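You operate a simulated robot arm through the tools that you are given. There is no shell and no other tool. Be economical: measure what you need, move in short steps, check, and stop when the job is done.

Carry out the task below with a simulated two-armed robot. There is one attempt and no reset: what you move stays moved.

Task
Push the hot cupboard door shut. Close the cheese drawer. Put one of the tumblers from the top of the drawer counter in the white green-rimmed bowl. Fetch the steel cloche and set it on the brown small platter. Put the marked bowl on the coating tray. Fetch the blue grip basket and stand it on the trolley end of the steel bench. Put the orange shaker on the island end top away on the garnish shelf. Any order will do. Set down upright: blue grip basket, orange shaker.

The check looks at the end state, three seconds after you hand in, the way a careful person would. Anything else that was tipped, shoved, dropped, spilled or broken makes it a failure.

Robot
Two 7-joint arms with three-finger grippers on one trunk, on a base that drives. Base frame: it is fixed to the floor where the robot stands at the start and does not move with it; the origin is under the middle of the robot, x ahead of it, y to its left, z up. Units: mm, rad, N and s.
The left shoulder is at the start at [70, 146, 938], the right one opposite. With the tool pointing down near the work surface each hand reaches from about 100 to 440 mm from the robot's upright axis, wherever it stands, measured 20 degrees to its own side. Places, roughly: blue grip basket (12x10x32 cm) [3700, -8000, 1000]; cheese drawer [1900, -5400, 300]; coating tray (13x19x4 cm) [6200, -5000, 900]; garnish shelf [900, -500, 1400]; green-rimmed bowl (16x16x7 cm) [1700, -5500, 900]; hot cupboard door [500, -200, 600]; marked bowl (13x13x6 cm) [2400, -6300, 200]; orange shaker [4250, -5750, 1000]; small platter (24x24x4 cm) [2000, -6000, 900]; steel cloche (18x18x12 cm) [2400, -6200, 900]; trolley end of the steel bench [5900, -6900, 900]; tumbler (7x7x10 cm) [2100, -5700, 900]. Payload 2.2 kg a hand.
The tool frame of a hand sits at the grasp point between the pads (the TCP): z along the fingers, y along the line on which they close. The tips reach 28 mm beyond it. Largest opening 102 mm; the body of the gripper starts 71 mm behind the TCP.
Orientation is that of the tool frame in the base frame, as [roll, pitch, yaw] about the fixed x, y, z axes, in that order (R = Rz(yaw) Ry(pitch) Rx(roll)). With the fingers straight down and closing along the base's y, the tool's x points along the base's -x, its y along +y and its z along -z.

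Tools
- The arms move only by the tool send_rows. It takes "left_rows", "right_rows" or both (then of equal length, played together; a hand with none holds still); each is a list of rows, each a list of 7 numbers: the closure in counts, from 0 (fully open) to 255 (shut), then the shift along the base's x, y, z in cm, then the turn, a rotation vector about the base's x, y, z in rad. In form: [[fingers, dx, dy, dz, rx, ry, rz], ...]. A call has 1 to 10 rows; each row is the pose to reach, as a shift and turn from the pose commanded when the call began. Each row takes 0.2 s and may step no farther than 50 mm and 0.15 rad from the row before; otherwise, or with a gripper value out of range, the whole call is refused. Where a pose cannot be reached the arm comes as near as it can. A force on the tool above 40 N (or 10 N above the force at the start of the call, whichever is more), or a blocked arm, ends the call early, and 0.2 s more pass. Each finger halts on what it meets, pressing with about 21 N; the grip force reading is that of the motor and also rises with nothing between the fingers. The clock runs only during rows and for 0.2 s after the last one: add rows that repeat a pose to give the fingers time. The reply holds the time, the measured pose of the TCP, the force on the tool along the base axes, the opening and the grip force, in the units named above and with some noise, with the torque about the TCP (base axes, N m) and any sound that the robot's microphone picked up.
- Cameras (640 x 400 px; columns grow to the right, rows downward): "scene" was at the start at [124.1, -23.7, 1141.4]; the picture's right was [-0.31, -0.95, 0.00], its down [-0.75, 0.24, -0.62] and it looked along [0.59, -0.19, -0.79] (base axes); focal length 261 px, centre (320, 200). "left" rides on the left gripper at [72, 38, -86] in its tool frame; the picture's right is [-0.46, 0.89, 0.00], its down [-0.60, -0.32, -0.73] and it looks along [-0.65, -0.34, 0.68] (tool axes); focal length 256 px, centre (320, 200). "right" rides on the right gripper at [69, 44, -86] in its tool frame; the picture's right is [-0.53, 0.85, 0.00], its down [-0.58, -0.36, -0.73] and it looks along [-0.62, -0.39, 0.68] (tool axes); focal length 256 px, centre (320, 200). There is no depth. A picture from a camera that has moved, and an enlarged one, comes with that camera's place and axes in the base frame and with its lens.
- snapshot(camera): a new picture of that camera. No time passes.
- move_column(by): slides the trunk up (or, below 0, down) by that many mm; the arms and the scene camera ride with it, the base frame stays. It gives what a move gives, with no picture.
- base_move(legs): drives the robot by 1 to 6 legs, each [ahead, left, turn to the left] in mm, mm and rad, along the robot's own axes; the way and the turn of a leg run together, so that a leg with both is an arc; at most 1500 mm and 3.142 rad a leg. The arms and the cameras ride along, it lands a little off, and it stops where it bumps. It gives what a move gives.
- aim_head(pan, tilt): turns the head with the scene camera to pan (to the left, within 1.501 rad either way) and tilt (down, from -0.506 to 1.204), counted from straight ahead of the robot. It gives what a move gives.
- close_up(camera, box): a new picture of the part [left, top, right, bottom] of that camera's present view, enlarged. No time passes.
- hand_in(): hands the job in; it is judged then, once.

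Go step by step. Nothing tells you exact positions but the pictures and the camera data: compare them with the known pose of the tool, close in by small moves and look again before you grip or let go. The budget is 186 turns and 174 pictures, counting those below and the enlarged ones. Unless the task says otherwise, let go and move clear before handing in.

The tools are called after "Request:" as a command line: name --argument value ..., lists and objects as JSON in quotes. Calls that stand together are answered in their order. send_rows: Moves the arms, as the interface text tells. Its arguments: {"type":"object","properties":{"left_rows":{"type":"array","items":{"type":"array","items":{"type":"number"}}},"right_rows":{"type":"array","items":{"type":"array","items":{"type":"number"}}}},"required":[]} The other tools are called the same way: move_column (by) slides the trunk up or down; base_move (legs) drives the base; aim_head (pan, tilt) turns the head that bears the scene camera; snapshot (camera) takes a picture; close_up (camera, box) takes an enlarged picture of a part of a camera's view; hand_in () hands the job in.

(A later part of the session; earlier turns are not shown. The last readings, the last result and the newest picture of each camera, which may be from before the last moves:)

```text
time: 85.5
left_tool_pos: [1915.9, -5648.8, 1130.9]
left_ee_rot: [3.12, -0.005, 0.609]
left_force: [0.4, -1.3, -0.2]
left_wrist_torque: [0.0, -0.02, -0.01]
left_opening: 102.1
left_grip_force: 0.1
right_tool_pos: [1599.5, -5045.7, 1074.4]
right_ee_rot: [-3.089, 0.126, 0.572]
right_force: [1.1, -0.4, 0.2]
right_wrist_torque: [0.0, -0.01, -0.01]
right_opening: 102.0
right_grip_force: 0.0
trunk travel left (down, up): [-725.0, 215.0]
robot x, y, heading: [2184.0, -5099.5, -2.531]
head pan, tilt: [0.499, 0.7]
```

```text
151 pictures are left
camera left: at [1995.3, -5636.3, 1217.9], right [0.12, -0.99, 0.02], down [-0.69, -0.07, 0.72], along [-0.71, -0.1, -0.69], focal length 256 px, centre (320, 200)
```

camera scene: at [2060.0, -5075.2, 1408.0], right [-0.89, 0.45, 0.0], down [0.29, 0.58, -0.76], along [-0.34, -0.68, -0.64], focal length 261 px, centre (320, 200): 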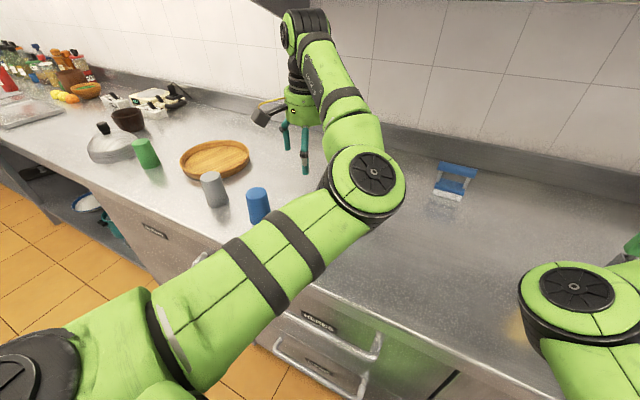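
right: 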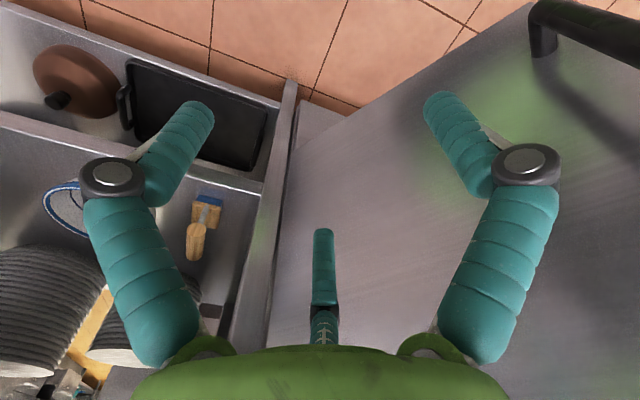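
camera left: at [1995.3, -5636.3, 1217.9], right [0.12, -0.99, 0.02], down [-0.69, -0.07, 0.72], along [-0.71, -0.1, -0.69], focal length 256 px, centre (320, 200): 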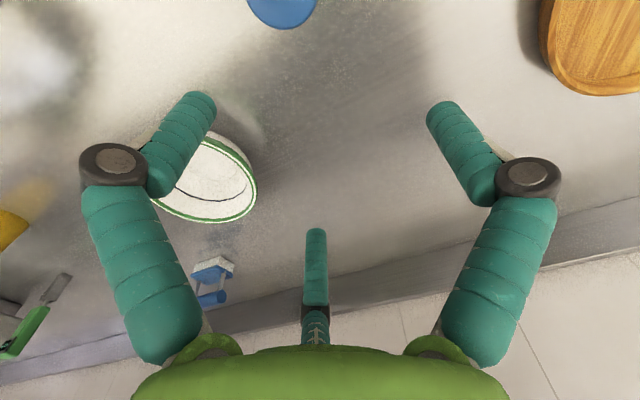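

Three views agree: blue tumbler at ≈[1967,-5618], top z≈1000, counter ≈900. I move over it and look again.

Request:
send_rows --left_rows '[[0, 2.5, 1.5, 0, 0.02, 0, 0], [0, 5.1, 3.1, -2, 0.02, 0, 0], [0, 5.1, 3.1, -4, 0.02, 0, 0]]'

Request:
snapshot --camera "left"

```text
time: 86.3
left_tool_pos: [1971.6, -5649.8, 1092.4]
left_ee_rot: [3.139, -0.018, 0.607]
left_force: [-0.8, -0.5, 0.0]
left_wrist_torque: [-0.01, 0.01, 0.0]
left_opening: 102.2
left_grip_force: 0.1
left hand out of reach, approached as far as the arm can: row 1, 2, 3
right_tool_pos: [1598.7, -5046.7, 1073.3]
right_ee_rot: [-3.089, 0.126, 0.573]
right_force: [0.1, 0.7, 0.1]
right_wrist_torque: [0.02, -0.02, 0.01]
right_opening: 101.9
right_grip_force: 0.0
trunk travel left (down, up): [-725.0, 215.0]
robot x, y, heading: [2185.1, -5095.4, -2.534]
head pan, tilt: [0.499, 0.7]
```

```text
150 pictures are left
camera left: at [2051.0, -5640.1, 1180.3], right [0.12, -0.99, 0.0], down [-0.69, -0.09, 0.72], along [-0.72, -0.09, -0.69], focal length 256 px, centre (320, 200)
```

left: 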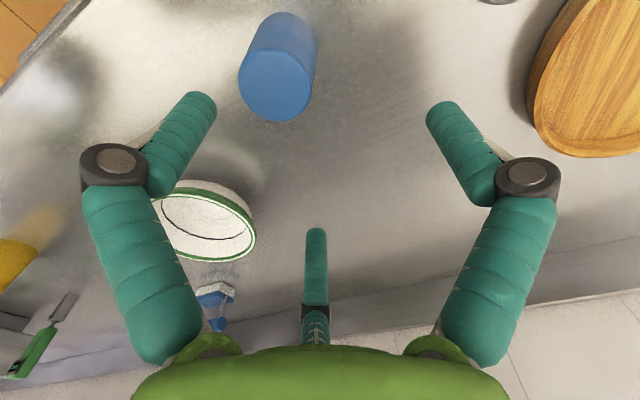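

The arm's current elbow posture limits lateral motion, so I'll use base and trunk as a fine stage: shift the base by about (-21,-26) mm to centre over the tumbler.

Request:
base_move --legs '[[-21, -26, 0]]'

Request:
move_column --by -50

Request:
snapshot --camera "left"

```text
time: 87.1
left_tool_pos: [1973.2, -5620.5, 1090.8]
left_ee_rot: [3.141, -0.018, 0.607]
left_force: [-0.2, -1.0, -1.0]
left_wrist_torque: [0.06, 0.0, 0.0]
left_opening: 101.7
left_grip_force: 0.0
right_tool_pos: [1602.4, -5017.5, 1073.4]
right_ee_rot: [-3.088, 0.123, 0.573]
right_force: [-0.3, -0.8, 0.1]
right_wrist_torque: [0.05, 0.01, -0.02]
right_opening: 102.0
right_grip_force: 0.0
trunk travel left (down, up): [-725.0, 215.0]
robot x, y, heading: [2183.1, -5063.5, -2.538]
head pan, tilt: [0.499, 0.7]
```

```text
time: 88.0
left_tool_pos: [1974.2, -5617.4, 1043.0]
left_ee_rot: [3.137, -0.013, 0.61]
left_force: [0.1, 0.4, 0.1]
left_wrist_torque: [-0.01, 0.02, 0.01]
left_opening: 101.9
left_grip_force: 0.0
right_tool_pos: [1601.7, -5013.9, 1025.3]
right_ee_rot: [-3.088, 0.126, 0.574]
right_force: [0.4, -0.1, -0.4]
right_wrist_torque: [0.0, -0.01, 0.01]
right_opening: 102.0
right_grip_force: 0.1
trunk travel left (down, up): [-675.0, 265.0]
robot x, y, heading: [2185.3, -5062.9, -2.535]
head pan, tilt: [0.499, 0.7]
```

```text
149 pictures are left
camera left: at [2053.7, -5606.8, 1130.7], right [0.12, -0.99, 0.0], down [-0.69, -0.09, 0.72], along [-0.72, -0.09, -0.69], focal length 256 px, centre (320, 200)
```

left: 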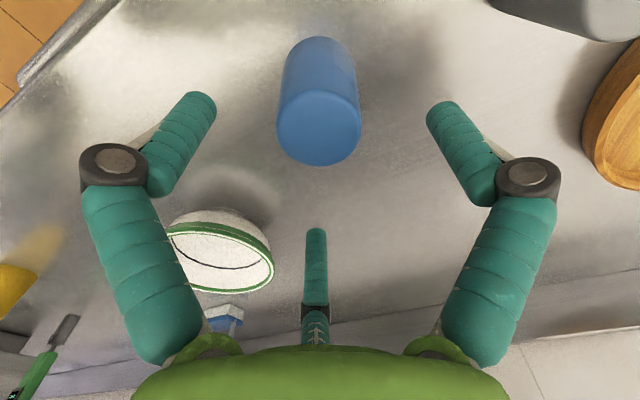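

Well centred. Before lowering the trunk I raise the right hand so it stays clear of the yellow item near it.

Request:
send_rows --right_rows '[[0, 0, 0, 4, 0, 0, 0], [0, 0, 0, 8, 0, 0, 0], [0, 0, 0, 12, 0, 0, 0], [0, 0, 0, 15, 0, 0, 0]]'

Request:
move_column --by -81

Request:
snapshot --camera "left"

```text
time: 89.0
left_tool_pos: [1975.7, -5616.7, 1043.3]
left_ee_rot: [3.138, -0.014, 0.61]
left_force: [0.4, -0.5, 0.3]
left_wrist_torque: [0.0, 0.01, 0.01]
left_opening: 102.1
left_grip_force: 0.1
right_tool_pos: [1602.3, -5013.2, 1174.5]
right_ee_rot: [-3.091, 0.128, 0.573]
right_force: [0.7, 0.1, 0.0]
right_wrist_torque: [0.01, 0.0, 0.01]
right_opening: 102.2
right_grip_force: 0.0
trunk travel left (down, up): [-675.0, 265.0]
robot x, y, heading: [2185.8, -5061.3, -2.533]
head pan, tilt: [0.499, 0.7]
```

```text
time: 90.2
left_tool_pos: [1973.5, -5616.4, 962.4]
left_ee_rot: [3.138, -0.013, 0.609]
left_force: [-0.1, 0.4, -0.1]
left_wrist_torque: [0.03, 0.0, 0.02]
left_opening: 101.8
left_grip_force: 0.0
right_tool_pos: [1601.4, -5013.4, 1094.0]
right_ee_rot: [-3.092, 0.127, 0.572]
right_force: [0.2, 0.7, -0.5]
right_wrist_torque: [-0.02, -0.01, -0.01]
right_opening: 102.0
right_grip_force: 0.0
trunk travel left (down, up): [-594.0, 346.0]
robot x, y, heading: [2185.3, -5062.2, -2.538]
head pan, tilt: [0.499, 0.7]
```

```text
148 pictures are left
camera left: at [2053.6, -5606.7, 1049.8], right [0.12, -0.99, 0.0], down [-0.69, -0.09, 0.72], along [-0.72, -0.09, -0.69], focal length 256 px, centre (320, 200)
```

left: 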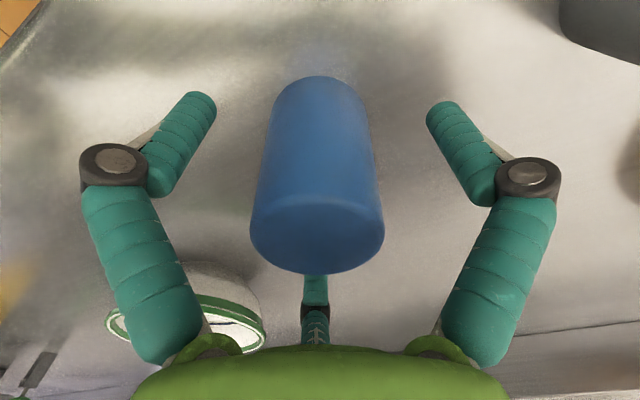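

Request:
send_rows --left_rows '[[255, 0, 0, 0, 0, 0, 0], [255, 0, 0, 0, 0, 0, 0], [255, 0, 0, 0, 0, 0, 0], [255, 0, 0, 0, 0, 0, 0]]'

Request:
move_column --by 100

Request:
snapshot --camera "left"

```text
time: 91.2
left_tool_pos: [1973.6, -5615.5, 962.4]
left_ee_rot: [3.135, -0.015, 0.607]
left_force: [-1.5, -2.7, 8.1]
left_wrist_torque: [-0.09, 0.06, 0.02]
left_opening: 55.8
left_grip_force: 20.7
right_tool_pos: [1600.0, -5013.2, 1093.0]
right_ee_rot: [-3.092, 0.128, 0.575]
right_force: [0.0, 0.0, -0.3]
right_wrist_torque: [-0.01, 0.01, 0.02]
right_opening: 102.3
right_grip_force: 0.0
trunk travel left (down, up): [-594.0, 346.0]
robot x, y, heading: [2185.3, -5064.7, -2.533]
head pan, tilt: [0.499, 0.7]
```

```text
time: 92.5
left_tool_pos: [1972.8, -5616.3, 1061.0]
left_ee_rot: [3.137, -0.016, 0.61]
left_force: [-0.1, 0.8, -0.5]
left_wrist_torque: [0.03, 0.04, 0.01]
left_opening: 56.1
left_grip_force: 21.6
right_tool_pos: [1600.5, -5014.6, 1193.3]
right_ee_rot: [-3.091, 0.126, 0.573]
right_force: [-0.2, -0.2, -0.5]
right_wrist_torque: [0.01, -0.03, 0.04]
right_opening: 102.2
right_grip_force: 0.1
trunk travel left (down, up): [-694.0, 246.0]
robot x, y, heading: [2183.4, -5065.4, -2.533]
head pan, tilt: [0.499, 0.7]
```

```text
147 pictures are left
camera left: at [2053.2, -5607.0, 1149.4], right [0.12, -0.99, 0.0], down [-0.69, -0.09, 0.72], along [-0.72, -0.09, -0.69], focal length 256 px, centre (320, 200)
```

left: 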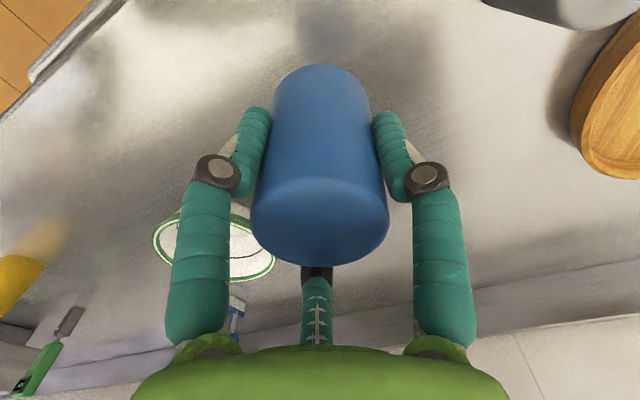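

Tumbler held securely. The bowl is at ≈[1764,-5508]. I extend the arm 60 mm toward the wall while shifting the base right.

Request:
send_rows --left_rows '[[255, -1, -0.6, 2, 0, 0, 0], [255, -2.5, -1.7, 3, 0, 0, 0], [255, -4.1, -2.8, 3, 0, 0, 0], [255, -5.7, -4, 3, 0, 0, 0]]'

Request:
base_move --legs '[[30, -208, 0]]'

Request:
snapshot --camera "left"

Request:
snapshot --camera "scene"

```text
time: 93.5
left_tool_pos: [1915.2, -5658.0, 1090.9]
left_ee_rot: [3.139, -0.016, 0.609]
left_force: [-0.2, 0.0, -0.4]
left_wrist_torque: [-0.01, 0.0, -0.01]
left_opening: 56.0
left_grip_force: 21.0
right_tool_pos: [1601.3, -5015.6, 1192.8]
right_ee_rot: [-3.09, 0.126, 0.574]
right_force: [-0.7, -0.9, -0.7]
right_wrist_torque: [-0.01, -0.01, 0.02]
right_opening: 101.9
right_grip_force: 0.0
trunk travel left (down, up): [-694.0, 246.0]
robot x, y, heading: [2184.4, -5063.6, -2.531]
head pan, tilt: [0.499, 0.7]
```

```text
time: 95.2
left_tool_pos: [1773.5, -5505.2, 1090.8]
left_ee_rot: [3.138, -0.015, 0.61]
left_force: [0.2, 0.3, -1.0]
left_wrist_torque: [0.0, 0.02, -0.01]
left_opening: 56.2
left_grip_force: 21.6
right_tool_pos: [1460.1, -4862.0, 1193.6]
right_ee_rot: [-3.088, 0.126, 0.575]
right_force: [0.0, -0.5, -0.5]
right_wrist_torque: [-0.02, 0.02, -0.02]
right_opening: 101.8
right_grip_force: 0.0
trunk travel left (down, up): [-694.0, 246.0]
robot x, y, heading: [2041.5, -4910.8, -2.531]
head pan, tilt: [0.499, 0.7]
```

```text
146 pictures are left
camera left: at [1853.9, -5495.6, 1178.9], right [0.13, -0.99, 0.0], down [-0.69, -0.09, 0.72], along [-0.72, -0.09, -0.69], focal length 256 px, centre (320, 200)
```

left: 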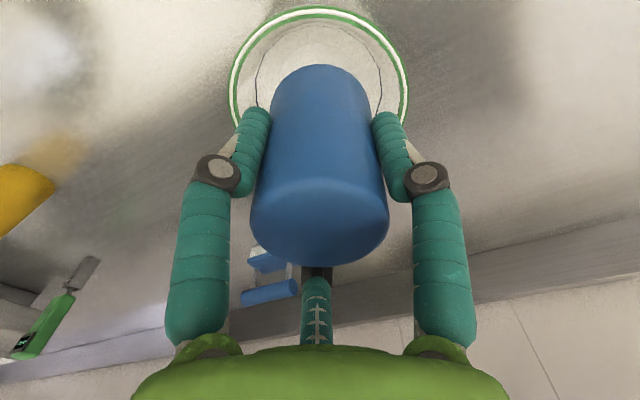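

```text
145 pictures are left
camera scene: at [1966.8, -5017.1, 1377.0], right [-0.89, 0.45, 0.0], down [0.29, 0.58, -0.76], along [-0.34, -0.68, -0.64], focal length 261 px, centre (320, 200)
```

scene: 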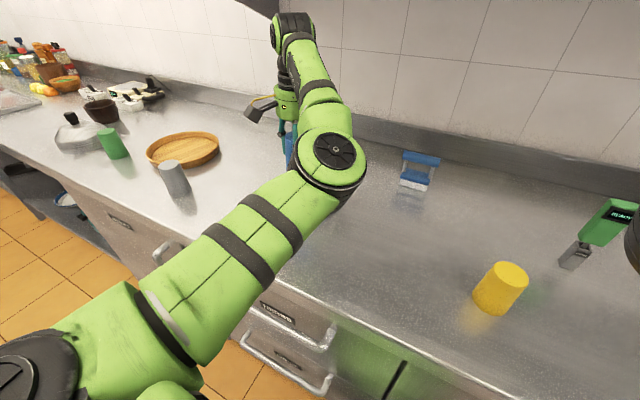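

Nearly centred over the bowl; I nudge 12 mm and lower with the trunk.

Request:
send_rows --left_rows '[[255, -1.2, -0.2, 0, 0, 0, 0], [255, -1.2, -0.2, 0, 0, 0, 0]]'

Request:
move_column --by -95

Request:
snapshot --camera "left"

```text
time: 95.8
left_tool_pos: [1761.3, -5507.4, 1090.4]
left_ee_rot: [3.139, -0.016, 0.611]
left_force: [-0.3, -0.2, 0.0]
left_wrist_torque: [-0.01, 0.03, -0.01]
left_opening: 55.9
left_grip_force: 20.8
right_tool_pos: [1458.2, -4861.4, 1193.8]
right_ee_rot: [-3.09, 0.127, 0.574]
right_force: [0.1, -0.3, -0.6]
right_wrist_torque: [-0.01, 0.02, 0.02]
right_opening: 101.9
right_grip_force: 0.0
trunk travel left (down, up): [-694.0, 246.0]
robot x, y, heading: [2044.3, -4909.2, -2.535]
head pan, tilt: [0.499, 0.7]
```

```text
time: 97.1
left_tool_pos: [1760.9, -5508.2, 996.7]
left_ee_rot: [3.139, -0.016, 0.61]
left_force: [-0.3, 0.3, 0.4]
left_wrist_torque: [-0.01, 0.02, -0.02]
left_opening: 55.8
left_grip_force: 20.2
right_tool_pos: [1459.9, -4859.6, 1098.9]
right_ee_rot: [-3.088, 0.128, 0.574]
right_force: [0.0, 0.2, -0.7]
right_wrist_torque: [-0.02, 0.02, 0.05]
right_opening: 101.9
right_grip_force: 0.0
trunk travel left (down, up): [-599.0, 341.0]
robot x, y, heading: [2041.7, -4911.2, -2.536]
head pan, tilt: [0.499, 0.7]
```

```text
144 pictures are left
camera left: at [1840.8, -5496.8, 1084.3], right [0.13, -0.99, 0.0], down [-0.69, -0.09, 0.72], along [-0.72, -0.09, -0.69], focal length 256 px, centre (320, 200)
```

left: 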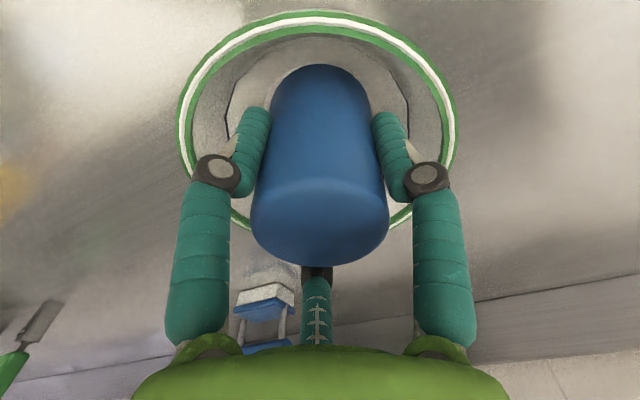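

Request:
send_rows --left_rows '[[255, 0, 0, -0.8, 0, 0, 0], [255, 0, 0, -1.5, 0, 0, 0], [255, 0, 0, -2, 0, 0, 0], [255, 0, 0, -2.3, 0, 0, 0]]'

```text
time: 98.1
left_tool_pos: [1759.8, -5505.8, 973.7]
left_ee_rot: [3.137, -0.016, 0.611]
left_force: [-2.2, 0.8, 0.1]
left_wrist_torque: [-0.01, 0.05, -0.01]
left_opening: 55.8
left_grip_force: 20.8
right_tool_pos: [1458.2, -4860.6, 1098.2]
right_ee_rot: [-3.09, 0.126, 0.573]
right_force: [-0.2, -0.2, 1.2]
right_wrist_torque: [0.01, -0.02, -0.01]
right_opening: 101.9
right_grip_force: 0.0
trunk travel left (down, up): [-599.0, 341.0]
robot x, y, heading: [2042.9, -4910.7, -2.533]
head pan, tilt: [0.499, 0.7]
```

Request:
send_rows --left_rows '[[255, 0, 0, -0.2, 0, 0, 0], [255, 0, 0, -0.4, 0, 0, 0]]'

```text
time: 98.7
left_tool_pos: [1761.6, -5507.6, 970.1]
left_ee_rot: [3.136, -0.016, 0.609]
left_force: [-0.9, -0.1, 3.8]
left_wrist_torque: [0.0, 0.02, -0.01]
left_opening: 55.9
left_grip_force: 21.3
right_tool_pos: [1457.9, -4861.2, 1099.2]
right_ee_rot: [-3.092, 0.129, 0.575]
right_force: [-0.3, 0.3, 0.0]
right_wrist_torque: [0.04, 0.04, 0.01]
right_opening: 102.0
right_grip_force: 0.1
trunk travel left (down, up): [-599.0, 341.0]
robot x, y, heading: [2044.1, -4911.9, -2.533]
head pan, tilt: [0.499, 0.7]
```

Contact felt. I open just enough and rise.

Request:
send_rows --left_rows '[[90, 0, 0, 0, 0, 0, 0], [65, 0, 0, 0, 0, 0, 0], [65, 0, 0, 0, 0, 0, 0], [65, 0, 0, 2, 0, 0, 0], [65, 0, 0, 5, 0, 0, 0], [65, 0, 0, 9, 0, 0, 0], [0, 0, 0, 13, 0, 0, 0]]'

Request:
snapshot --camera "left"

```text
time: 100.3
left_tool_pos: [1762.3, -5507.8, 1097.9]
left_ee_rot: [3.138, -0.014, 0.611]
left_force: [-0.4, 0.9, -0.4]
left_wrist_torque: [-0.01, -0.03, 0.02]
left_opening: 102.1
left_grip_force: 0.1
right_tool_pos: [1460.4, -4861.9, 1100.3]
right_ee_rot: [-3.091, 0.126, 0.574]
right_force: [0.2, -0.6, 0.0]
right_wrist_torque: [0.03, 0.01, 0.0]
right_opening: 102.1
right_grip_force: 0.1
trunk travel left (down, up): [-599.0, 341.0]
robot x, y, heading: [2044.8, -4907.8, -2.535]
head pan, tilt: [0.499, 0.7]
```

```text
143 pictures are left
camera left: at [1842.0, -5497.9, 1185.6], right [0.13, -0.99, 0.0], down [-0.69, -0.09, 0.72], along [-0.72, -0.09, -0.69], focal length 256 px, centre (320, 200)
```

left: 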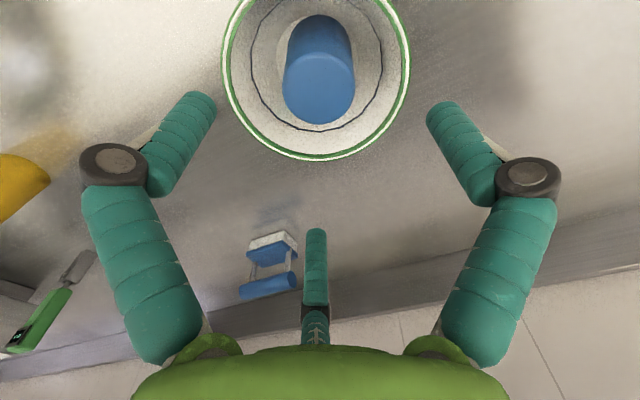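

The tumbler is in the bowl. Next is the cloche (knob ≈[2343,-6196]); I raise the trunk and slide left along the counter toward it.

Request:
move_column --by 70

Request:
base_move --legs '[[-60, 0, 0], [0, 860, 0]]'

Request:
snapshot --camera "left"

Request:
snapshot --camera "scene"

```text
time: 101.4
left_tool_pos: [1763.9, -5507.1, 1169.6]
left_ee_rot: [3.136, -0.008, 0.611]
left_force: [-0.2, -0.3, -0.3]
left_wrist_torque: [-0.03, 0.0, -0.01]
left_opening: 102.0
left_grip_force: 0.1
right_tool_pos: [1460.7, -4859.0, 1170.3]
right_ee_rot: [-3.09, 0.128, 0.573]
right_force: [1.2, 0.3, 0.6]
right_wrist_torque: [0.0, 0.01, -0.02]
right_opening: 102.0
right_grip_force: 0.0
trunk travel left (down, up): [-669.0, 271.0]
robot x, y, heading: [2040.2, -4914.0, -2.536]
head pan, tilt: [0.499, 0.7]
```

```text
time: 106.5
left_tool_pos: [2308.2, -6186.2, 1166.6]
left_ee_rot: [3.136, -0.017, 0.616]
left_force: [-0.3, 0.1, -0.4]
left_wrist_torque: [-0.01, -0.02, 0.03]
left_opening: 102.0
left_grip_force: 0.1
right_tool_pos: [2002.5, -5540.8, 1169.3]
right_ee_rot: [-3.092, 0.127, 0.578]
right_force: [-0.9, -0.6, -0.8]
right_wrist_torque: [-0.01, 0.0, 0.01]
right_opening: 102.1
right_grip_force: 0.1
trunk travel left (down, up): [-669.0, 271.0]
robot x, y, heading: [2589.8, -5590.5, -2.529]
head pan, tilt: [0.499, 0.7]
```

```text
142 pictures are left
camera left: at [2387.8, -6175.9, 1254.9], right [0.13, -0.99, 0.0], down [-0.69, -0.09, 0.72], along [-0.71, -0.09, -0.69], focal length 256 px, centre (320, 200)
```

left: 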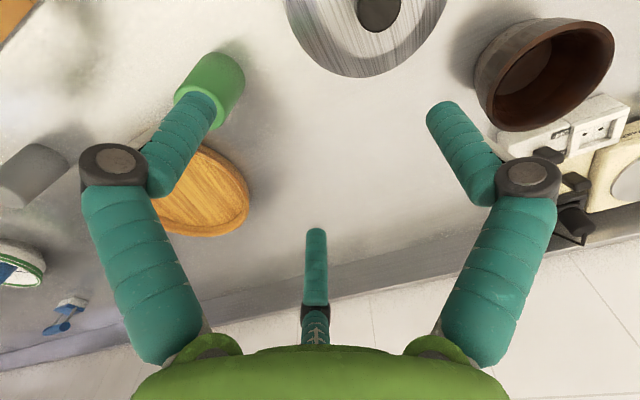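

```text
141 pictures are left
camera scene: at [2511.2, -5693.0, 1352.1], right [-0.9, 0.44, 0.0], down [0.29, 0.58, -0.77], along [-0.34, -0.69, -0.64], focal length 261 px, centre (320, 200)
```

scene: 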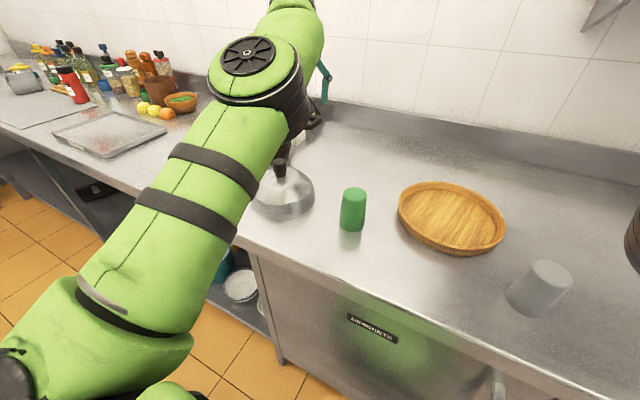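

Knob at [2356,-6226], z≈1010 by two views. I centre with the base and lower some.

Request:
base_move --legs '[[-16, 60, 0]]'

Request:
move_column --by -80

Request:
snapshot --camera "left"

```text
time: 107.5
left_tool_pos: [2349.9, -6221.9, 1167.9]
left_ee_rot: [3.134, -0.016, 0.609]
left_force: [-0.6, 0.6, -0.7]
left_wrist_torque: [-0.04, -0.07, -0.01]
left_opening: 102.1
left_grip_force: 0.1
right_tool_pos: [2047.1, -5575.3, 1167.2]
right_ee_rot: [-3.094, 0.125, 0.577]
right_force: [-0.6, 0.1, -0.9]
right_wrist_torque: [-0.05, -0.03, 0.0]
right_opening: 102.0
right_grip_force: 0.0
trunk travel left (down, up): [-669.0, 271.0]
robot x, y, heading: [2633.8, -5628.4, -2.534]
head pan, tilt: [0.499, 0.7]
```

```text
time: 108.7
left_tool_pos: [2353.9, -6224.4, 1086.3]
left_ee_rot: [3.136, -0.016, 0.61]
left_force: [-0.1, -0.2, 0.2]
left_wrist_torque: [0.01, 0.01, 0.02]
left_opening: 102.0
left_grip_force: 0.1
right_tool_pos: [2049.3, -5578.9, 1088.6]
right_ee_rot: [-3.09, 0.125, 0.578]
right_force: [-0.4, -0.1, 0.4]
right_wrist_torque: [0.0, 0.02, 0.01]
right_opening: 101.9
right_grip_force: 0.0
trunk travel left (down, up): [-589.0, 351.0]
robot x, y, heading: [2632.0, -5625.8, -2.531]
head pan, tilt: [0.499, 0.7]
```

```text
140 pictures are left
camera left: at [2433.3, -6214.3, 1174.9], right [0.13, -0.99, 0.0], down [-0.69, -0.09, 0.72], along [-0.72, -0.09, -0.69], focal length 256 px, centre (320, 200)
```

left: 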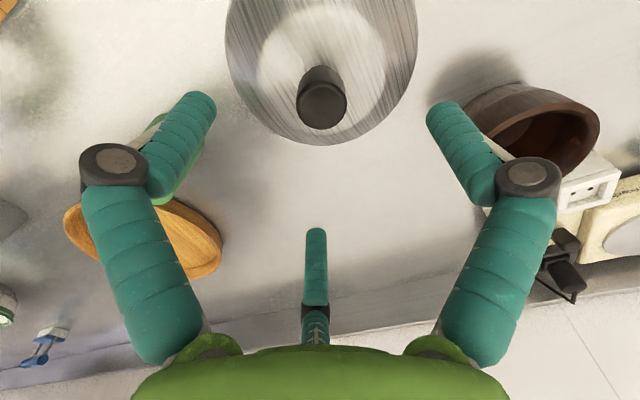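

Centred on the knob. I lower to just above the dome.

Request:
move_column --by -60

Request:
snapshot --camera "left"

```text
time: 109.7
left_tool_pos: [2353.0, -6225.1, 1026.9]
left_ee_rot: [3.137, -0.016, 0.611]
left_force: [0.6, 0.7, 0.5]
left_wrist_torque: [-0.03, 0.03, -0.01]
left_opening: 102.1
left_grip_force: 0.1
right_tool_pos: [2050.7, -5578.0, 1029.2]
right_ee_rot: [-3.09, 0.127, 0.575]
right_force: [1.1, 0.0, 0.8]
right_wrist_torque: [0.05, 0.0, -0.02]
right_opening: 102.3
right_grip_force: 0.0
trunk travel left (down, up): [-529.0, 411.0]
robot x, y, heading: [2632.8, -5628.4, -2.532]
head pan, tilt: [0.499, 0.7]
```

```text
139 pictures are left
camera left: at [2433.2, -6214.1, 1115.0], right [0.13, -0.99, 0.0], down [-0.69, -0.09, 0.72], along [-0.72, -0.09, -0.69], focal length 256 px, centre (320, 200)
```

left: 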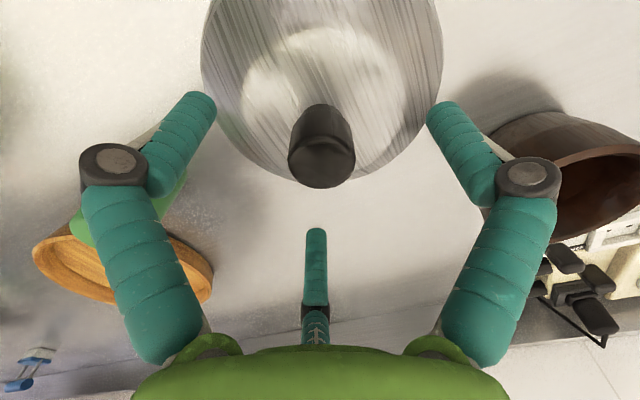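

Request:
send_rows --left_rows '[[0, 0.2, 0, -0.4, 0, 0, 0], [150, 0.2, 0, -0.4, 0, 0, 0], [255, 0.2, 0, -0.4, 0, 0, 0], [255, 0.2, 0, -0.4, 0, 0, 0], [255, 0.2, 0, -0.4, 0, 0, 0], [255, 0.2, 0, -0.4, 0, 0, 0]]'

Request:
send_rows --left_rows '[[255, 0, 0, 1, 0, 0, 0], [255, 0, 0, 2, 0, 0, 0], [255, 0, 0, 3, 0, 0, 0], [255, 0, 0, 4, 0, 0, 0]]'

Request:
snapshot --camera "left"

```text
time: 111.1
left_tool_pos: [2355.8, -6224.3, 1022.6]
left_ee_rot: [3.137, -0.016, 0.61]
left_force: [0.3, -1.0, 3.8]
left_wrist_torque: [-0.03, 0.0, -0.13]
left_opening: 33.4
left_grip_force: 20.7
right_tool_pos: [2050.6, -5578.3, 1028.8]
right_ee_rot: [-3.091, 0.127, 0.578]
right_force: [0.6, -0.3, -0.7]
right_wrist_torque: [-0.01, 0.02, 0.06]
right_opening: 102.0
right_grip_force: 0.1
trunk travel left (down, up): [-529.0, 411.0]
robot x, y, heading: [2632.9, -5624.4, -2.534]
head pan, tilt: [0.499, 0.7]
```

```text
time: 112.1
left_tool_pos: [2357.3, -6223.7, 1049.8]
left_ee_rot: [3.137, -0.019, 0.611]
left_force: [-0.4, -1.0, -1.5]
left_wrist_torque: [-0.01, -0.04, 0.01]
left_opening: 33.4
left_grip_force: 21.0
left hand out of reach, approached as far as the arm can: row 3, 4
right_tool_pos: [2050.1, -5578.2, 1028.1]
right_ee_rot: [-3.092, 0.124, 0.575]
right_force: [-0.4, -0.6, 0.1]
right_wrist_torque: [0.03, -0.01, 0.0]
right_opening: 102.3
right_grip_force: 0.0
trunk travel left (down, up): [-529.0, 411.0]
robot x, y, heading: [2631.1, -5625.9, -2.534]
head pan, tilt: [0.499, 0.7]
```

```text
138 pictures are left
camera left: at [2436.5, -6212.7, 1138.6], right [0.13, -0.99, 0.0], down [-0.69, -0.09, 0.72], along [-0.71, -0.09, -0.69], focal length 256 px, centre (320, 200)
```

left: 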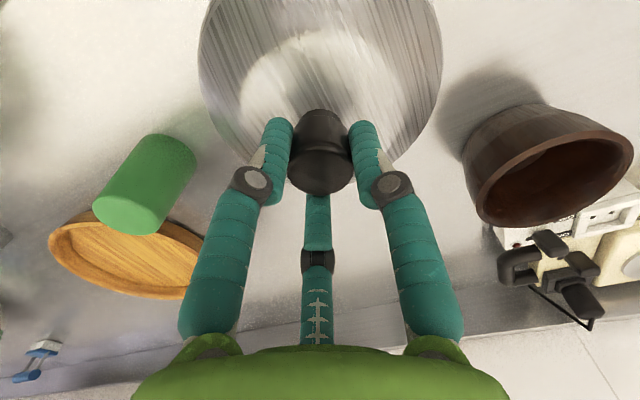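

The cloche is lifted. Platter is at ≈[2031,-5960]. I raise clear of the green tumbler, extend the arm slightly and drive there.

Request:
move_column --by 110

Request:
base_move --legs '[[0, -403, 0], [75, 0, 0]]'

Request:
snapshot --camera "left"

Request:
snapshot --camera "scene"

```text
time: 113.5
left_tool_pos: [2357.9, -6223.3, 1160.6]
left_ee_rot: [3.139, -0.016, 0.611]
left_force: [0.0, -0.2, -2.0]
left_wrist_torque: [0.0, -0.02, 0.0]
left_opening: 33.3
left_grip_force: 20.8
right_tool_pos: [2048.3, -5578.4, 1137.6]
right_ee_rot: [-3.091, 0.126, 0.577]
right_force: [-0.6, 0.3, 0.0]
right_wrist_torque: [0.05, 0.03, 0.0]
right_opening: 101.9
right_grip_force: 0.0
trunk travel left (down, up): [-639.0, 301.0]
robot x, y, heading: [2633.3, -5626.8, -2.525]
head pan, tilt: [0.499, 0.7]
```

```text
time: 116.6
left_tool_pos: [2068.5, -5936.1, 1160.8]
left_ee_rot: [3.138, -0.017, 0.614]
left_force: [-0.1, -0.2, -2.2]
left_wrist_torque: [0.01, 0.0, 0.01]
left_opening: 33.3
left_grip_force: 21.1
right_tool_pos: [1756.9, -5293.1, 1140.0]
right_ee_rot: [-3.091, 0.128, 0.578]
right_force: [0.4, 0.7, 0.0]
right_wrist_torque: [0.0, 0.02, -0.01]
right_opening: 102.0
right_grip_force: 0.1
trunk travel left (down, up): [-639.0, 301.0]
robot x, y, heading: [2339.3, -5336.5, -2.526]
head pan, tilt: [0.499, 0.7]
```

```text
137 pictures are left
camera left: at [2147.4, -5925.5, 1249.6], right [0.13, -0.99, 0.0], down [-0.69, -0.09, 0.72], along [-0.71, -0.09, -0.69], focal length 256 px, centre (320, 200)
```

left: 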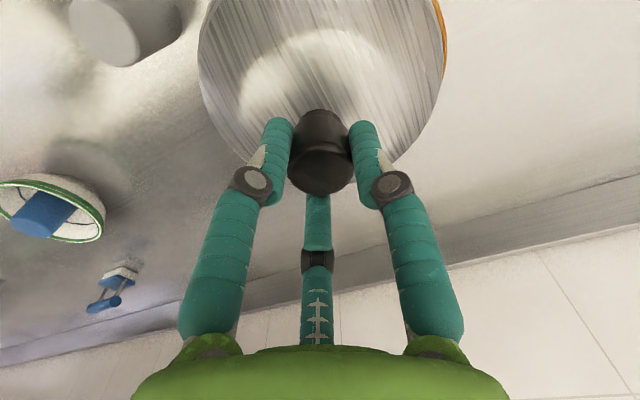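

```text
136 pictures are left
camera scene: at [2266.2, -5444.3, 1322.3], right [-0.9, 0.44, 0.0], down [0.28, 0.58, -0.77], along [-0.34, -0.69, -0.64], focal length 261 px, centre (320, 200)
```

scene: 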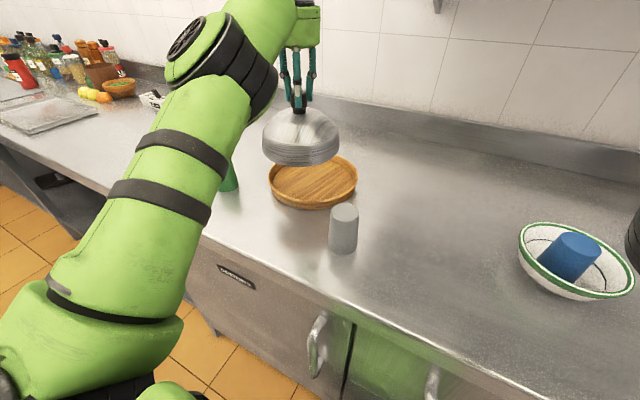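

I extend the arm the remaining ~40 mm to centre over the platter.

Request:
send_rows --left_rows '[[255, -1, -0.5, 0, 0, 0, 0], [255, -2, -1.1, 0, 0, 0, 0], [255, -3, -1.6, 0, 0, 0, 0], [255, -3.6, -1.9, 0, 0, 0, 0], [255, -3.6, -1.9, 0, 0, 0, 0]]'

Request:
snapshot --camera "scene"

```text
time: 117.8
left_tool_pos: [2064.3, -5941.3, 1154.3]
left_ee_rot: [3.138, -0.017, 0.615]
left_force: [-0.3, -0.1, -1.7]
left_wrist_torque: [-0.01, -0.02, 0.02]
left_opening: 33.3
left_grip_force: 20.8
left hand out of reach, approached as far as the arm can: row 1, 2, 3, 4, 5
right_tool_pos: [1755.5, -5294.3, 1138.0]
right_ee_rot: [-3.088, 0.127, 0.579]
right_force: [0.2, -0.5, -0.9]
right_wrist_torque: [-0.01, -0.01, -0.02]
right_opening: 101.9
right_grip_force: 0.1
trunk travel left (down, up): [-639.0, 301.0]
robot x, y, heading: [2340.5, -5338.6, -2.528]
head pan, tilt: [0.499, 0.7]
```

```text
135 pictures are left
camera scene: at [2264.3, -5446.0, 1322.0], right [-0.9, 0.44, 0.0], down [0.28, 0.58, -0.76], along [-0.34, -0.69, -0.64], focal length 261 px, centre (320, 200)
```

scene: 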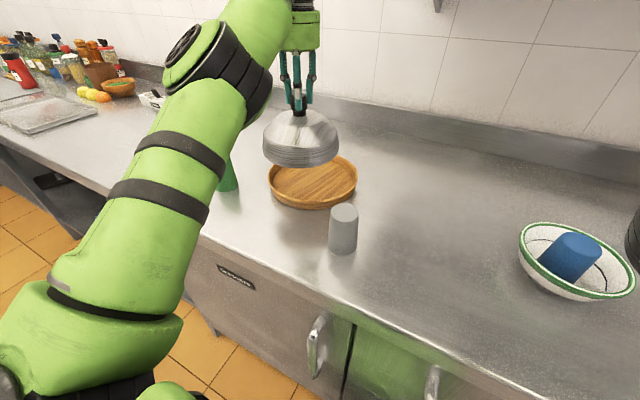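

The arm is at full reach because the wrist is high above the shoulder. I raise the trunk and lower the hand relative to it, then extend.

Request:
move_column --by 110

Request:
send_rows --left_rows '[[255, 0, 0, -4, 0, 0, 0], [255, 0, 0, -8, 0, 0, 0], [255, 0, 0, -11, 0, 0, 0], [255, -1, -0.4, -13, 0, 0, 0], [255, -2, -0.9, -13, 0, 0, 0], [255, -3, -1.4, -13, 0, 0, 0], [255, -3.1, -1.4, -13, 0, 0, 0]]'

Request:
snapshot --camera "scene"

```text
time: 119.2
left_tool_pos: [2064.4, -5941.7, 1264.8]
left_ee_rot: [3.137, -0.019, 0.614]
left_force: [0.2, -1.6, -2.4]
left_wrist_torque: [-0.01, 0.01, 0.0]
left_opening: 33.0
left_grip_force: 21.0
right_tool_pos: [1755.9, -5295.3, 1248.9]
right_ee_rot: [-3.09, 0.125, 0.58]
right_force: [0.6, 0.6, -0.5]
right_wrist_torque: [0.0, 0.01, -0.01]
right_opening: 102.1
right_grip_force: 0.1
trunk travel left (down, up): [-749.0, 191.0]
robot x, y, heading: [2340.0, -5341.3, -2.529]
head pan, tilt: [0.499, 0.7]
```

```text
time: 120.8
left_tool_pos: [2035.2, -5954.5, 1133.5]
left_ee_rot: [3.137, -0.019, 0.615]
left_force: [-0.2, -0.7, -1.6]
left_wrist_torque: [0.0, 0.01, 0.01]
left_opening: 32.9
left_grip_force: 20.8
right_tool_pos: [1756.9, -5294.2, 1248.1]
right_ee_rot: [-3.09, 0.126, 0.581]
right_force: [0.5, 1.2, 0.0]
right_wrist_torque: [0.0, -0.03, 0.03]
right_opening: 101.9
right_grip_force: 0.1
trunk travel left (down, up): [-749.0, 191.0]
robot x, y, heading: [2341.8, -5341.5, -2.532]
head pan, tilt: [0.499, 0.7]
```

```text
134 pictures are left
camera scene: at [2264.2, -5445.6, 1432.0], right [-0.9, 0.44, 0.0], down [0.28, 0.58, -0.76], along [-0.34, -0.69, -0.64], focal length 261 px, centre (320, 200)
```

scene: 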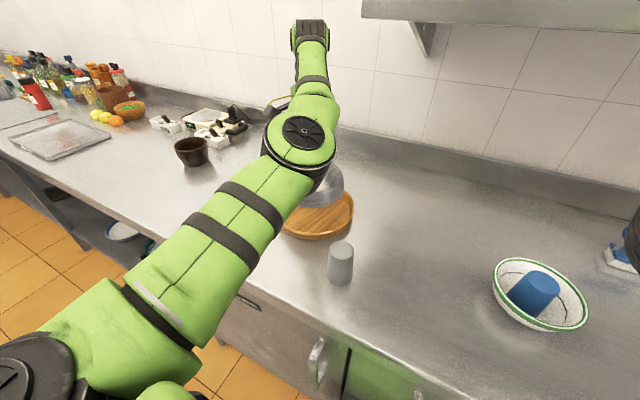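

Request:
move_column --by -60

Request:
snapshot --camera "left"

Request:
snapshot --camera "scene"

```text
time: 121.8
left_tool_pos: [2035.3, -5955.6, 1074.0]
left_ee_rot: [3.138, -0.019, 0.615]
left_force: [0.2, -0.5, -3.3]
left_wrist_torque: [0.03, 0.02, 0.01]
left_opening: 33.1
left_grip_force: 21.5
right_tool_pos: [1756.3, -5294.0, 1188.8]
right_ee_rot: [-3.088, 0.128, 0.578]
right_force: [-0.4, -0.3, 0.4]
right_wrist_torque: [-0.01, 0.0, -0.01]
right_opening: 101.9
right_grip_force: 0.0
trunk travel left (down, up): [-689.0, 251.0]
robot x, y, heading: [2339.5, -5338.6, -2.529]
head pan, tilt: [0.499, 0.7]
```

```text
133 pictures are left
camera left: at [2114.3, -5944.5, 1162.1], right [0.13, -0.99, 0.0], down [-0.69, -0.09, 0.72], along [-0.71, -0.09, -0.69], focal length 256 px, centre (320, 200)
```

left: 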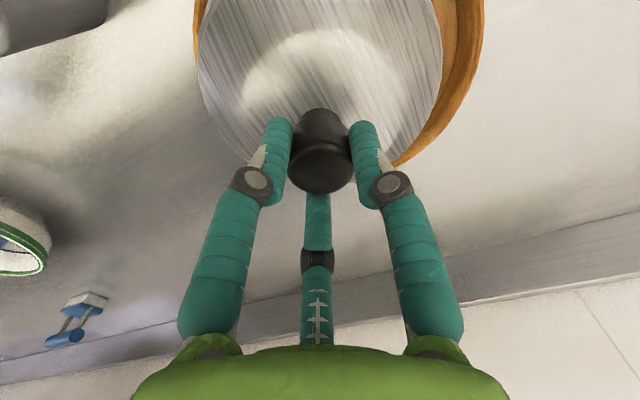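

```text
132 pictures are left
camera scene: at [2264.9, -5445.6, 1372.0], right [-0.9, 0.44, 0.0], down [0.28, 0.58, -0.76], along [-0.34, -0.69, -0.64], focal length 261 px, centre (320, 200)
```

scene: 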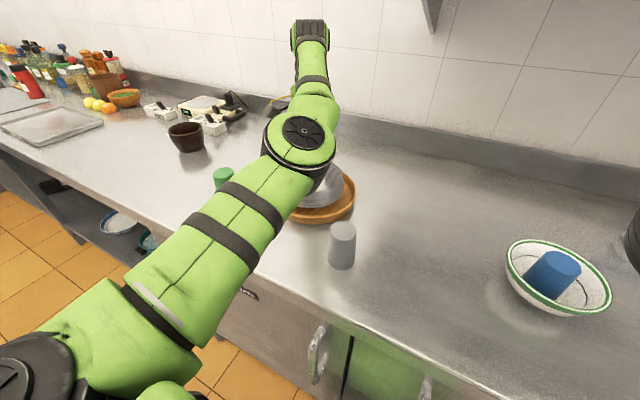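

Slight offset: platter centre ≈[2030,-5964]. I correct by 10 mm and lower gently.

Request:
send_rows --left_rows '[[255, -0.4, -0.9, 0, 0, 0, 0], [255, -0.4, -1, -1, 0, 0, 0], [255, -0.4, -1, -2, 0, 0, 0], [255, -0.4, -1, -2.8, 0, 0, 0], [255, -0.4, -1, -3.1, 0, 0, 0]]'

Request:
snapshot --camera "left"

```text
time: 123.0
left_tool_pos: [2029.7, -5965.5, 1042.7]
left_ee_rot: [3.139, -0.018, 0.615]
left_force: [-0.3, -0.9, -2.6]
left_wrist_torque: [-0.01, -0.03, 0.03]
left_opening: 33.1
left_grip_force: 20.9
right_tool_pos: [1755.6, -5293.5, 1187.8]
right_ee_rot: [-3.091, 0.126, 0.58]
right_force: [0.2, -0.6, -0.5]
right_wrist_torque: [-0.01, 0.0, 0.02]
right_opening: 102.0
right_grip_force: 0.1
trunk travel left (down, up): [-689.0, 251.0]
robot x, y, heading: [2343.2, -5338.1, -2.53]
head pan, tilt: [0.499, 0.7]
```

```text
131 pictures are left
camera left: at [2110.1, -5955.4, 1131.3], right [0.13, -0.99, 0.0], down [-0.69, -0.09, 0.72], along [-0.71, -0.09, -0.69], focal length 256 px, centre (320, 200)
```

left: 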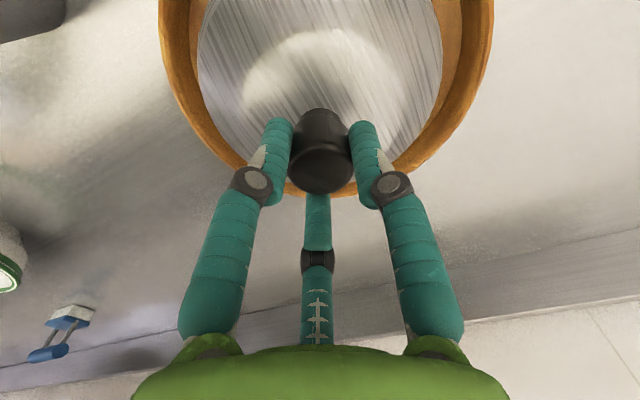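

Request:
send_rows --left_rows '[[255, 0, -0.3, -0.3, 0, 0, 0], [255, 0, -0.3, -0.6, 0, 0, 0], [255, 0, -0.3, -0.9, 0, 0, 0]]'

```text
time: 123.8
left_tool_pos: [2030.9, -5968.9, 1035.1]
left_ee_rot: [3.138, -0.013, 0.616]
left_force: [-0.7, 0.4, 2.3]
left_wrist_torque: [-0.21, 0.35, -0.01]
left_opening: 32.7
left_grip_force: 21.4
right_tool_pos: [1757.3, -5293.3, 1190.1]
right_ee_rot: [-3.092, 0.128, 0.579]
right_force: [0.0, 0.2, -0.1]
right_wrist_torque: [0.01, 0.0, -0.01]
right_opening: 102.2
right_grip_force: 0.0
trunk travel left (down, up): [-689.0, 251.0]
robot x, y, heading: [2338.7, -5340.9, -2.531]
head pan, tilt: [0.499, 0.7]
```

Request:
send_rows --left_rows '[[255, 0, 0, -0.2, 0, 0, 0], [200, 0, 0, -0.2, 0, 0, 0], [100, 0, 0, -0.2, 0, 0, 0], [100, 0, 0, -0.2, 0, 0, 0], [60, 0, 0, 0.5, 0, 0, 0], [30, 0, 0, 3, 0, 0, 0], [0, 0, 0, 6, 0, 0, 0], [0, 0, 0, 9, 0, 0, 0]]'

Request:
snapshot --camera "left"

```text
time: 125.7
left_tool_pos: [2035.4, -5957.7, 1125.3]
left_ee_rot: [3.139, -0.015, 0.616]
left_force: [-0.4, 0.2, -0.2]
left_wrist_torque: [-0.02, -0.03, 0.0]
left_opening: 101.9
left_grip_force: 0.0
left hand out of reach, approached as far as the arm can: row 8
right_tool_pos: [1756.3, -5291.9, 1188.1]
right_ee_rot: [-3.091, 0.127, 0.579]
right_force: [0.5, 0.6, -0.3]
right_wrist_torque: [-0.02, -0.02, 0.01]
right_opening: 102.1
right_grip_force: 0.1
trunk travel left (down, up): [-689.0, 251.0]
robot x, y, heading: [2339.6, -5338.3, -2.528]
head pan, tilt: [0.499, 0.7]
```

```text
130 pictures are left
camera left: at [2115.8, -5948.0, 1213.3], right [0.13, -0.99, 0.0], down [-0.69, -0.09, 0.72], along [-0.71, -0.09, -0.69], focal length 256 px, centre (320, 200)
```

left: 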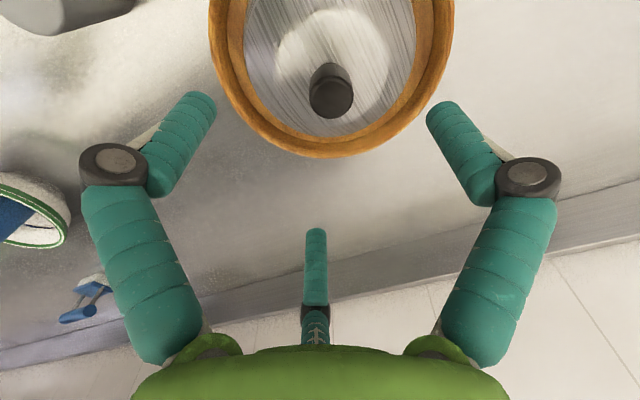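

The cloche sits in the platter. Next the marked bowl on the low shelf beyond: I raise, back off, shift left, and look under the counter.

Request:
move_column --by 60

Request:
base_move --legs '[[-440, 0, 0], [0, 620, 0]]'

Request:
aim_head --pan 0.2 --tilt 0.8

Request:
snapshot --camera "scene"

```text
time: 126.7
left_tool_pos: [2036.0, -5958.7, 1184.1]
left_ee_rot: [3.136, -0.016, 0.613]
left_force: [-0.6, -0.2, 0.4]
left_wrist_torque: [0.02, -0.02, 0.02]
left_opening: 101.9
left_grip_force: 0.1
right_tool_pos: [1756.8, -5293.4, 1248.0]
right_ee_rot: [-3.092, 0.127, 0.579]
right_force: [0.9, -1.1, 0.8]
right_wrist_torque: [0.0, -0.03, 0.03]
right_opening: 102.2
right_grip_force: 0.1
trunk travel left (down, up): [-749.0, 191.0]
robot x, y, heading: [2340.4, -5335.7, -2.523]
head pan, tilt: [0.499, 0.7]
```

```text
time: 132.4
left_tool_pos: [2749.3, -6212.4, 1184.9]
left_ee_rot: [3.135, -0.015, 0.612]
left_force: [0.7, 0.1, 1.0]
left_wrist_torque: [-0.03, 0.0, 0.01]
left_opening: 102.1
left_grip_force: 0.1
right_tool_pos: [2469.5, -5545.7, 1247.1]
right_ee_rot: [-3.09, 0.127, 0.578]
right_force: [0.2, -0.6, -0.2]
right_wrist_torque: [0.0, 0.01, -0.01]
right_opening: 101.8
right_grip_force: 0.0
trunk travel left (down, up): [-749.0, 191.0]
robot x, y, heading: [3053.3, -5593.2, -2.528]
head pan, tilt: [0.499, 0.7]
```

```text
time: 133.2
left_tool_pos: [2750.1, -6213.1, 1183.9]
left_ee_rot: [3.139, -0.015, 0.612]
left_force: [-0.7, 1.0, -0.1]
left_wrist_torque: [0.01, -0.02, -0.01]
left_opening: 102.2
left_grip_force: 0.0
right_tool_pos: [2471.4, -5547.3, 1249.2]
right_ee_rot: [-3.088, 0.128, 0.577]
right_force: [-0.1, 0.2, -0.7]
right_wrist_torque: [0.0, 0.04, 0.0]
right_opening: 101.9
right_grip_force: 0.1
trunk travel left (down, up): [-749.0, 191.0]
robot x, y, heading: [3053.0, -5590.0, -2.526]
head pan, tilt: [0.201, 0.799]
```

```text
129 pictures are left
camera scene: at [2961.6, -5682.3, 1423.8], right [-0.73, 0.69, 0.0], down [0.49, 0.52, -0.7], along [-0.48, -0.51, -0.72], focal length 261 px, centre (320, 200)
```

scene: 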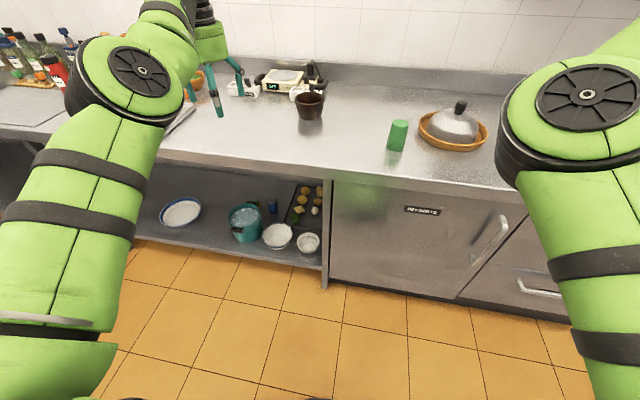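

Request:
close_up --camera "scene" --box '[140, 160, 340, 285]'

```text
3.20 times, centred on (240, 222) of scene
camera zoom: at [2961.6, -5682.3, 1423.8], right [-0.73, 0.69, 0.0], down [0.49, 0.52, -0.7], along [-0.48, -0.51, -0.72], focal length 835 px, centre (576, 128)
```

zoom: 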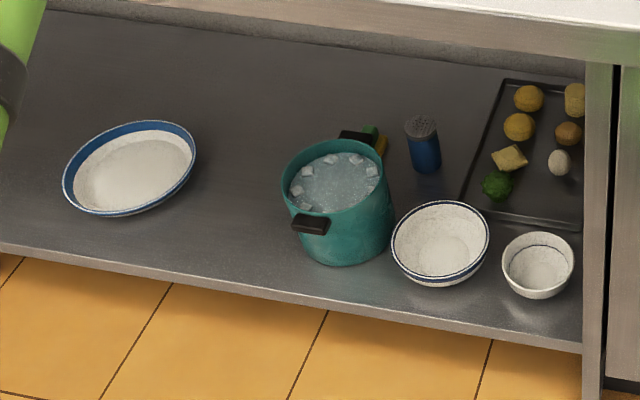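

The small white bowl (≈13 cm) nearest the post fits the marked bowl, at about [2430,-6340], z≈200. I lower the trunk in front of the bay and look again.

Request:
move_column --by -400

Request:
move_column --by -250

Request:
aim_head --pan 0.3 --tilt 0.5

Request:
snapshot --camera "scene"

Request:
snapshot --camera "left"

```text
time: 137.0
left_tool_pos: [2749.2, -6214.2, 784.7]
left_ee_rot: [3.138, -0.015, 0.612]
left_force: [0.9, -0.7, -1.1]
left_wrist_torque: [-0.01, -0.03, -0.05]
left_opening: 102.0
left_grip_force: 0.0
right_tool_pos: [2471.5, -5547.2, 847.8]
right_ee_rot: [-3.091, 0.127, 0.578]
right_force: [-0.1, -0.3, -0.2]
right_wrist_torque: [-0.02, 0.0, 0.0]
right_opening: 102.1
right_grip_force: 0.1
trunk travel left (down, up): [-349.0, 591.0]
robot x, y, heading: [3052.8, -5594.4, -2.536]
head pan, tilt: [0.201, 0.799]
```

```text
time: 139.6
left_tool_pos: [2749.1, -6212.9, 535.4]
left_ee_rot: [3.138, -0.016, 0.613]
left_force: [0.8, -0.2, 0.4]
left_wrist_torque: [0.03, 0.0, 0.03]
left_opening: 102.1
left_grip_force: 0.1
right_tool_pos: [2470.8, -5546.8, 597.4]
right_ee_rot: [-3.092, 0.128, 0.577]
right_force: [0.2, 0.7, 0.2]
right_wrist_torque: [0.02, -0.03, 0.0]
right_opening: 101.9
right_grip_force: 0.1
trunk travel left (down, up): [-99.0, 841.0]
robot x, y, heading: [3054.3, -5596.0, -2.53]
head pan, tilt: [0.201, 0.799]
```

```text
time: 140.4
left_tool_pos: [2749.5, -6213.9, 534.8]
left_ee_rot: [3.136, -0.015, 0.613]
left_force: [-0.2, 0.0, 0.0]
left_wrist_torque: [0.03, -0.01, 0.02]
left_opening: 102.0
left_grip_force: 0.1
right_tool_pos: [2471.1, -5547.3, 599.1]
right_ee_rot: [-3.091, 0.128, 0.578]
right_force: [0.2, -0.5, -0.1]
right_wrist_torque: [0.01, 0.04, 0.02]
right_opening: 101.9
right_grip_force: 0.1
trunk travel left (down, up): [-99.0, 841.0]
robot x, y, heading: [3050.2, -5596.0, -2.531]
head pan, tilt: [0.3, 0.499]
```

```text
127 pictures are left
camera scene: at [2961.1, -5695.2, 799.7], right [-0.79, 0.61, 0.0], down [0.29, 0.38, -0.88], along [-0.54, -0.69, -0.48], focal length 261 px, centre (320, 200)
```

scene: 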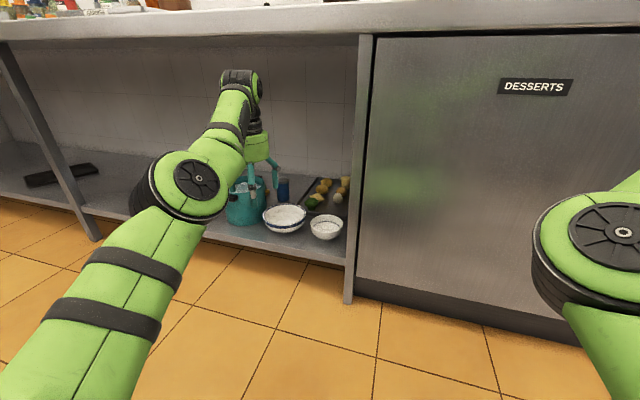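

```text
126 pictures are left
camera left: at [2828.9, -6202.8, 622.5], right [0.13, -0.99, 0.0], down [-0.69, -0.09, 0.72], along [-0.71, -0.09, -0.69], focal length 256 px, centre (320, 200)
```

left: 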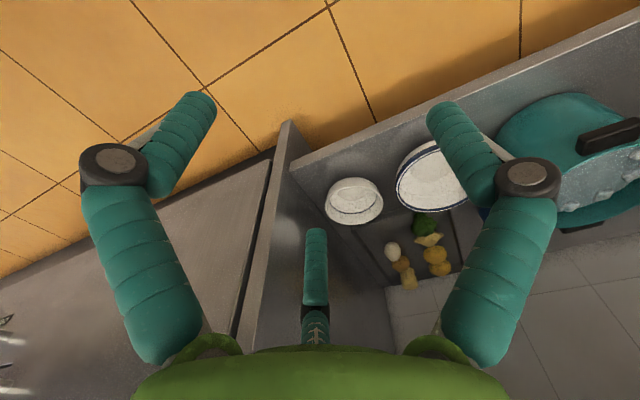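

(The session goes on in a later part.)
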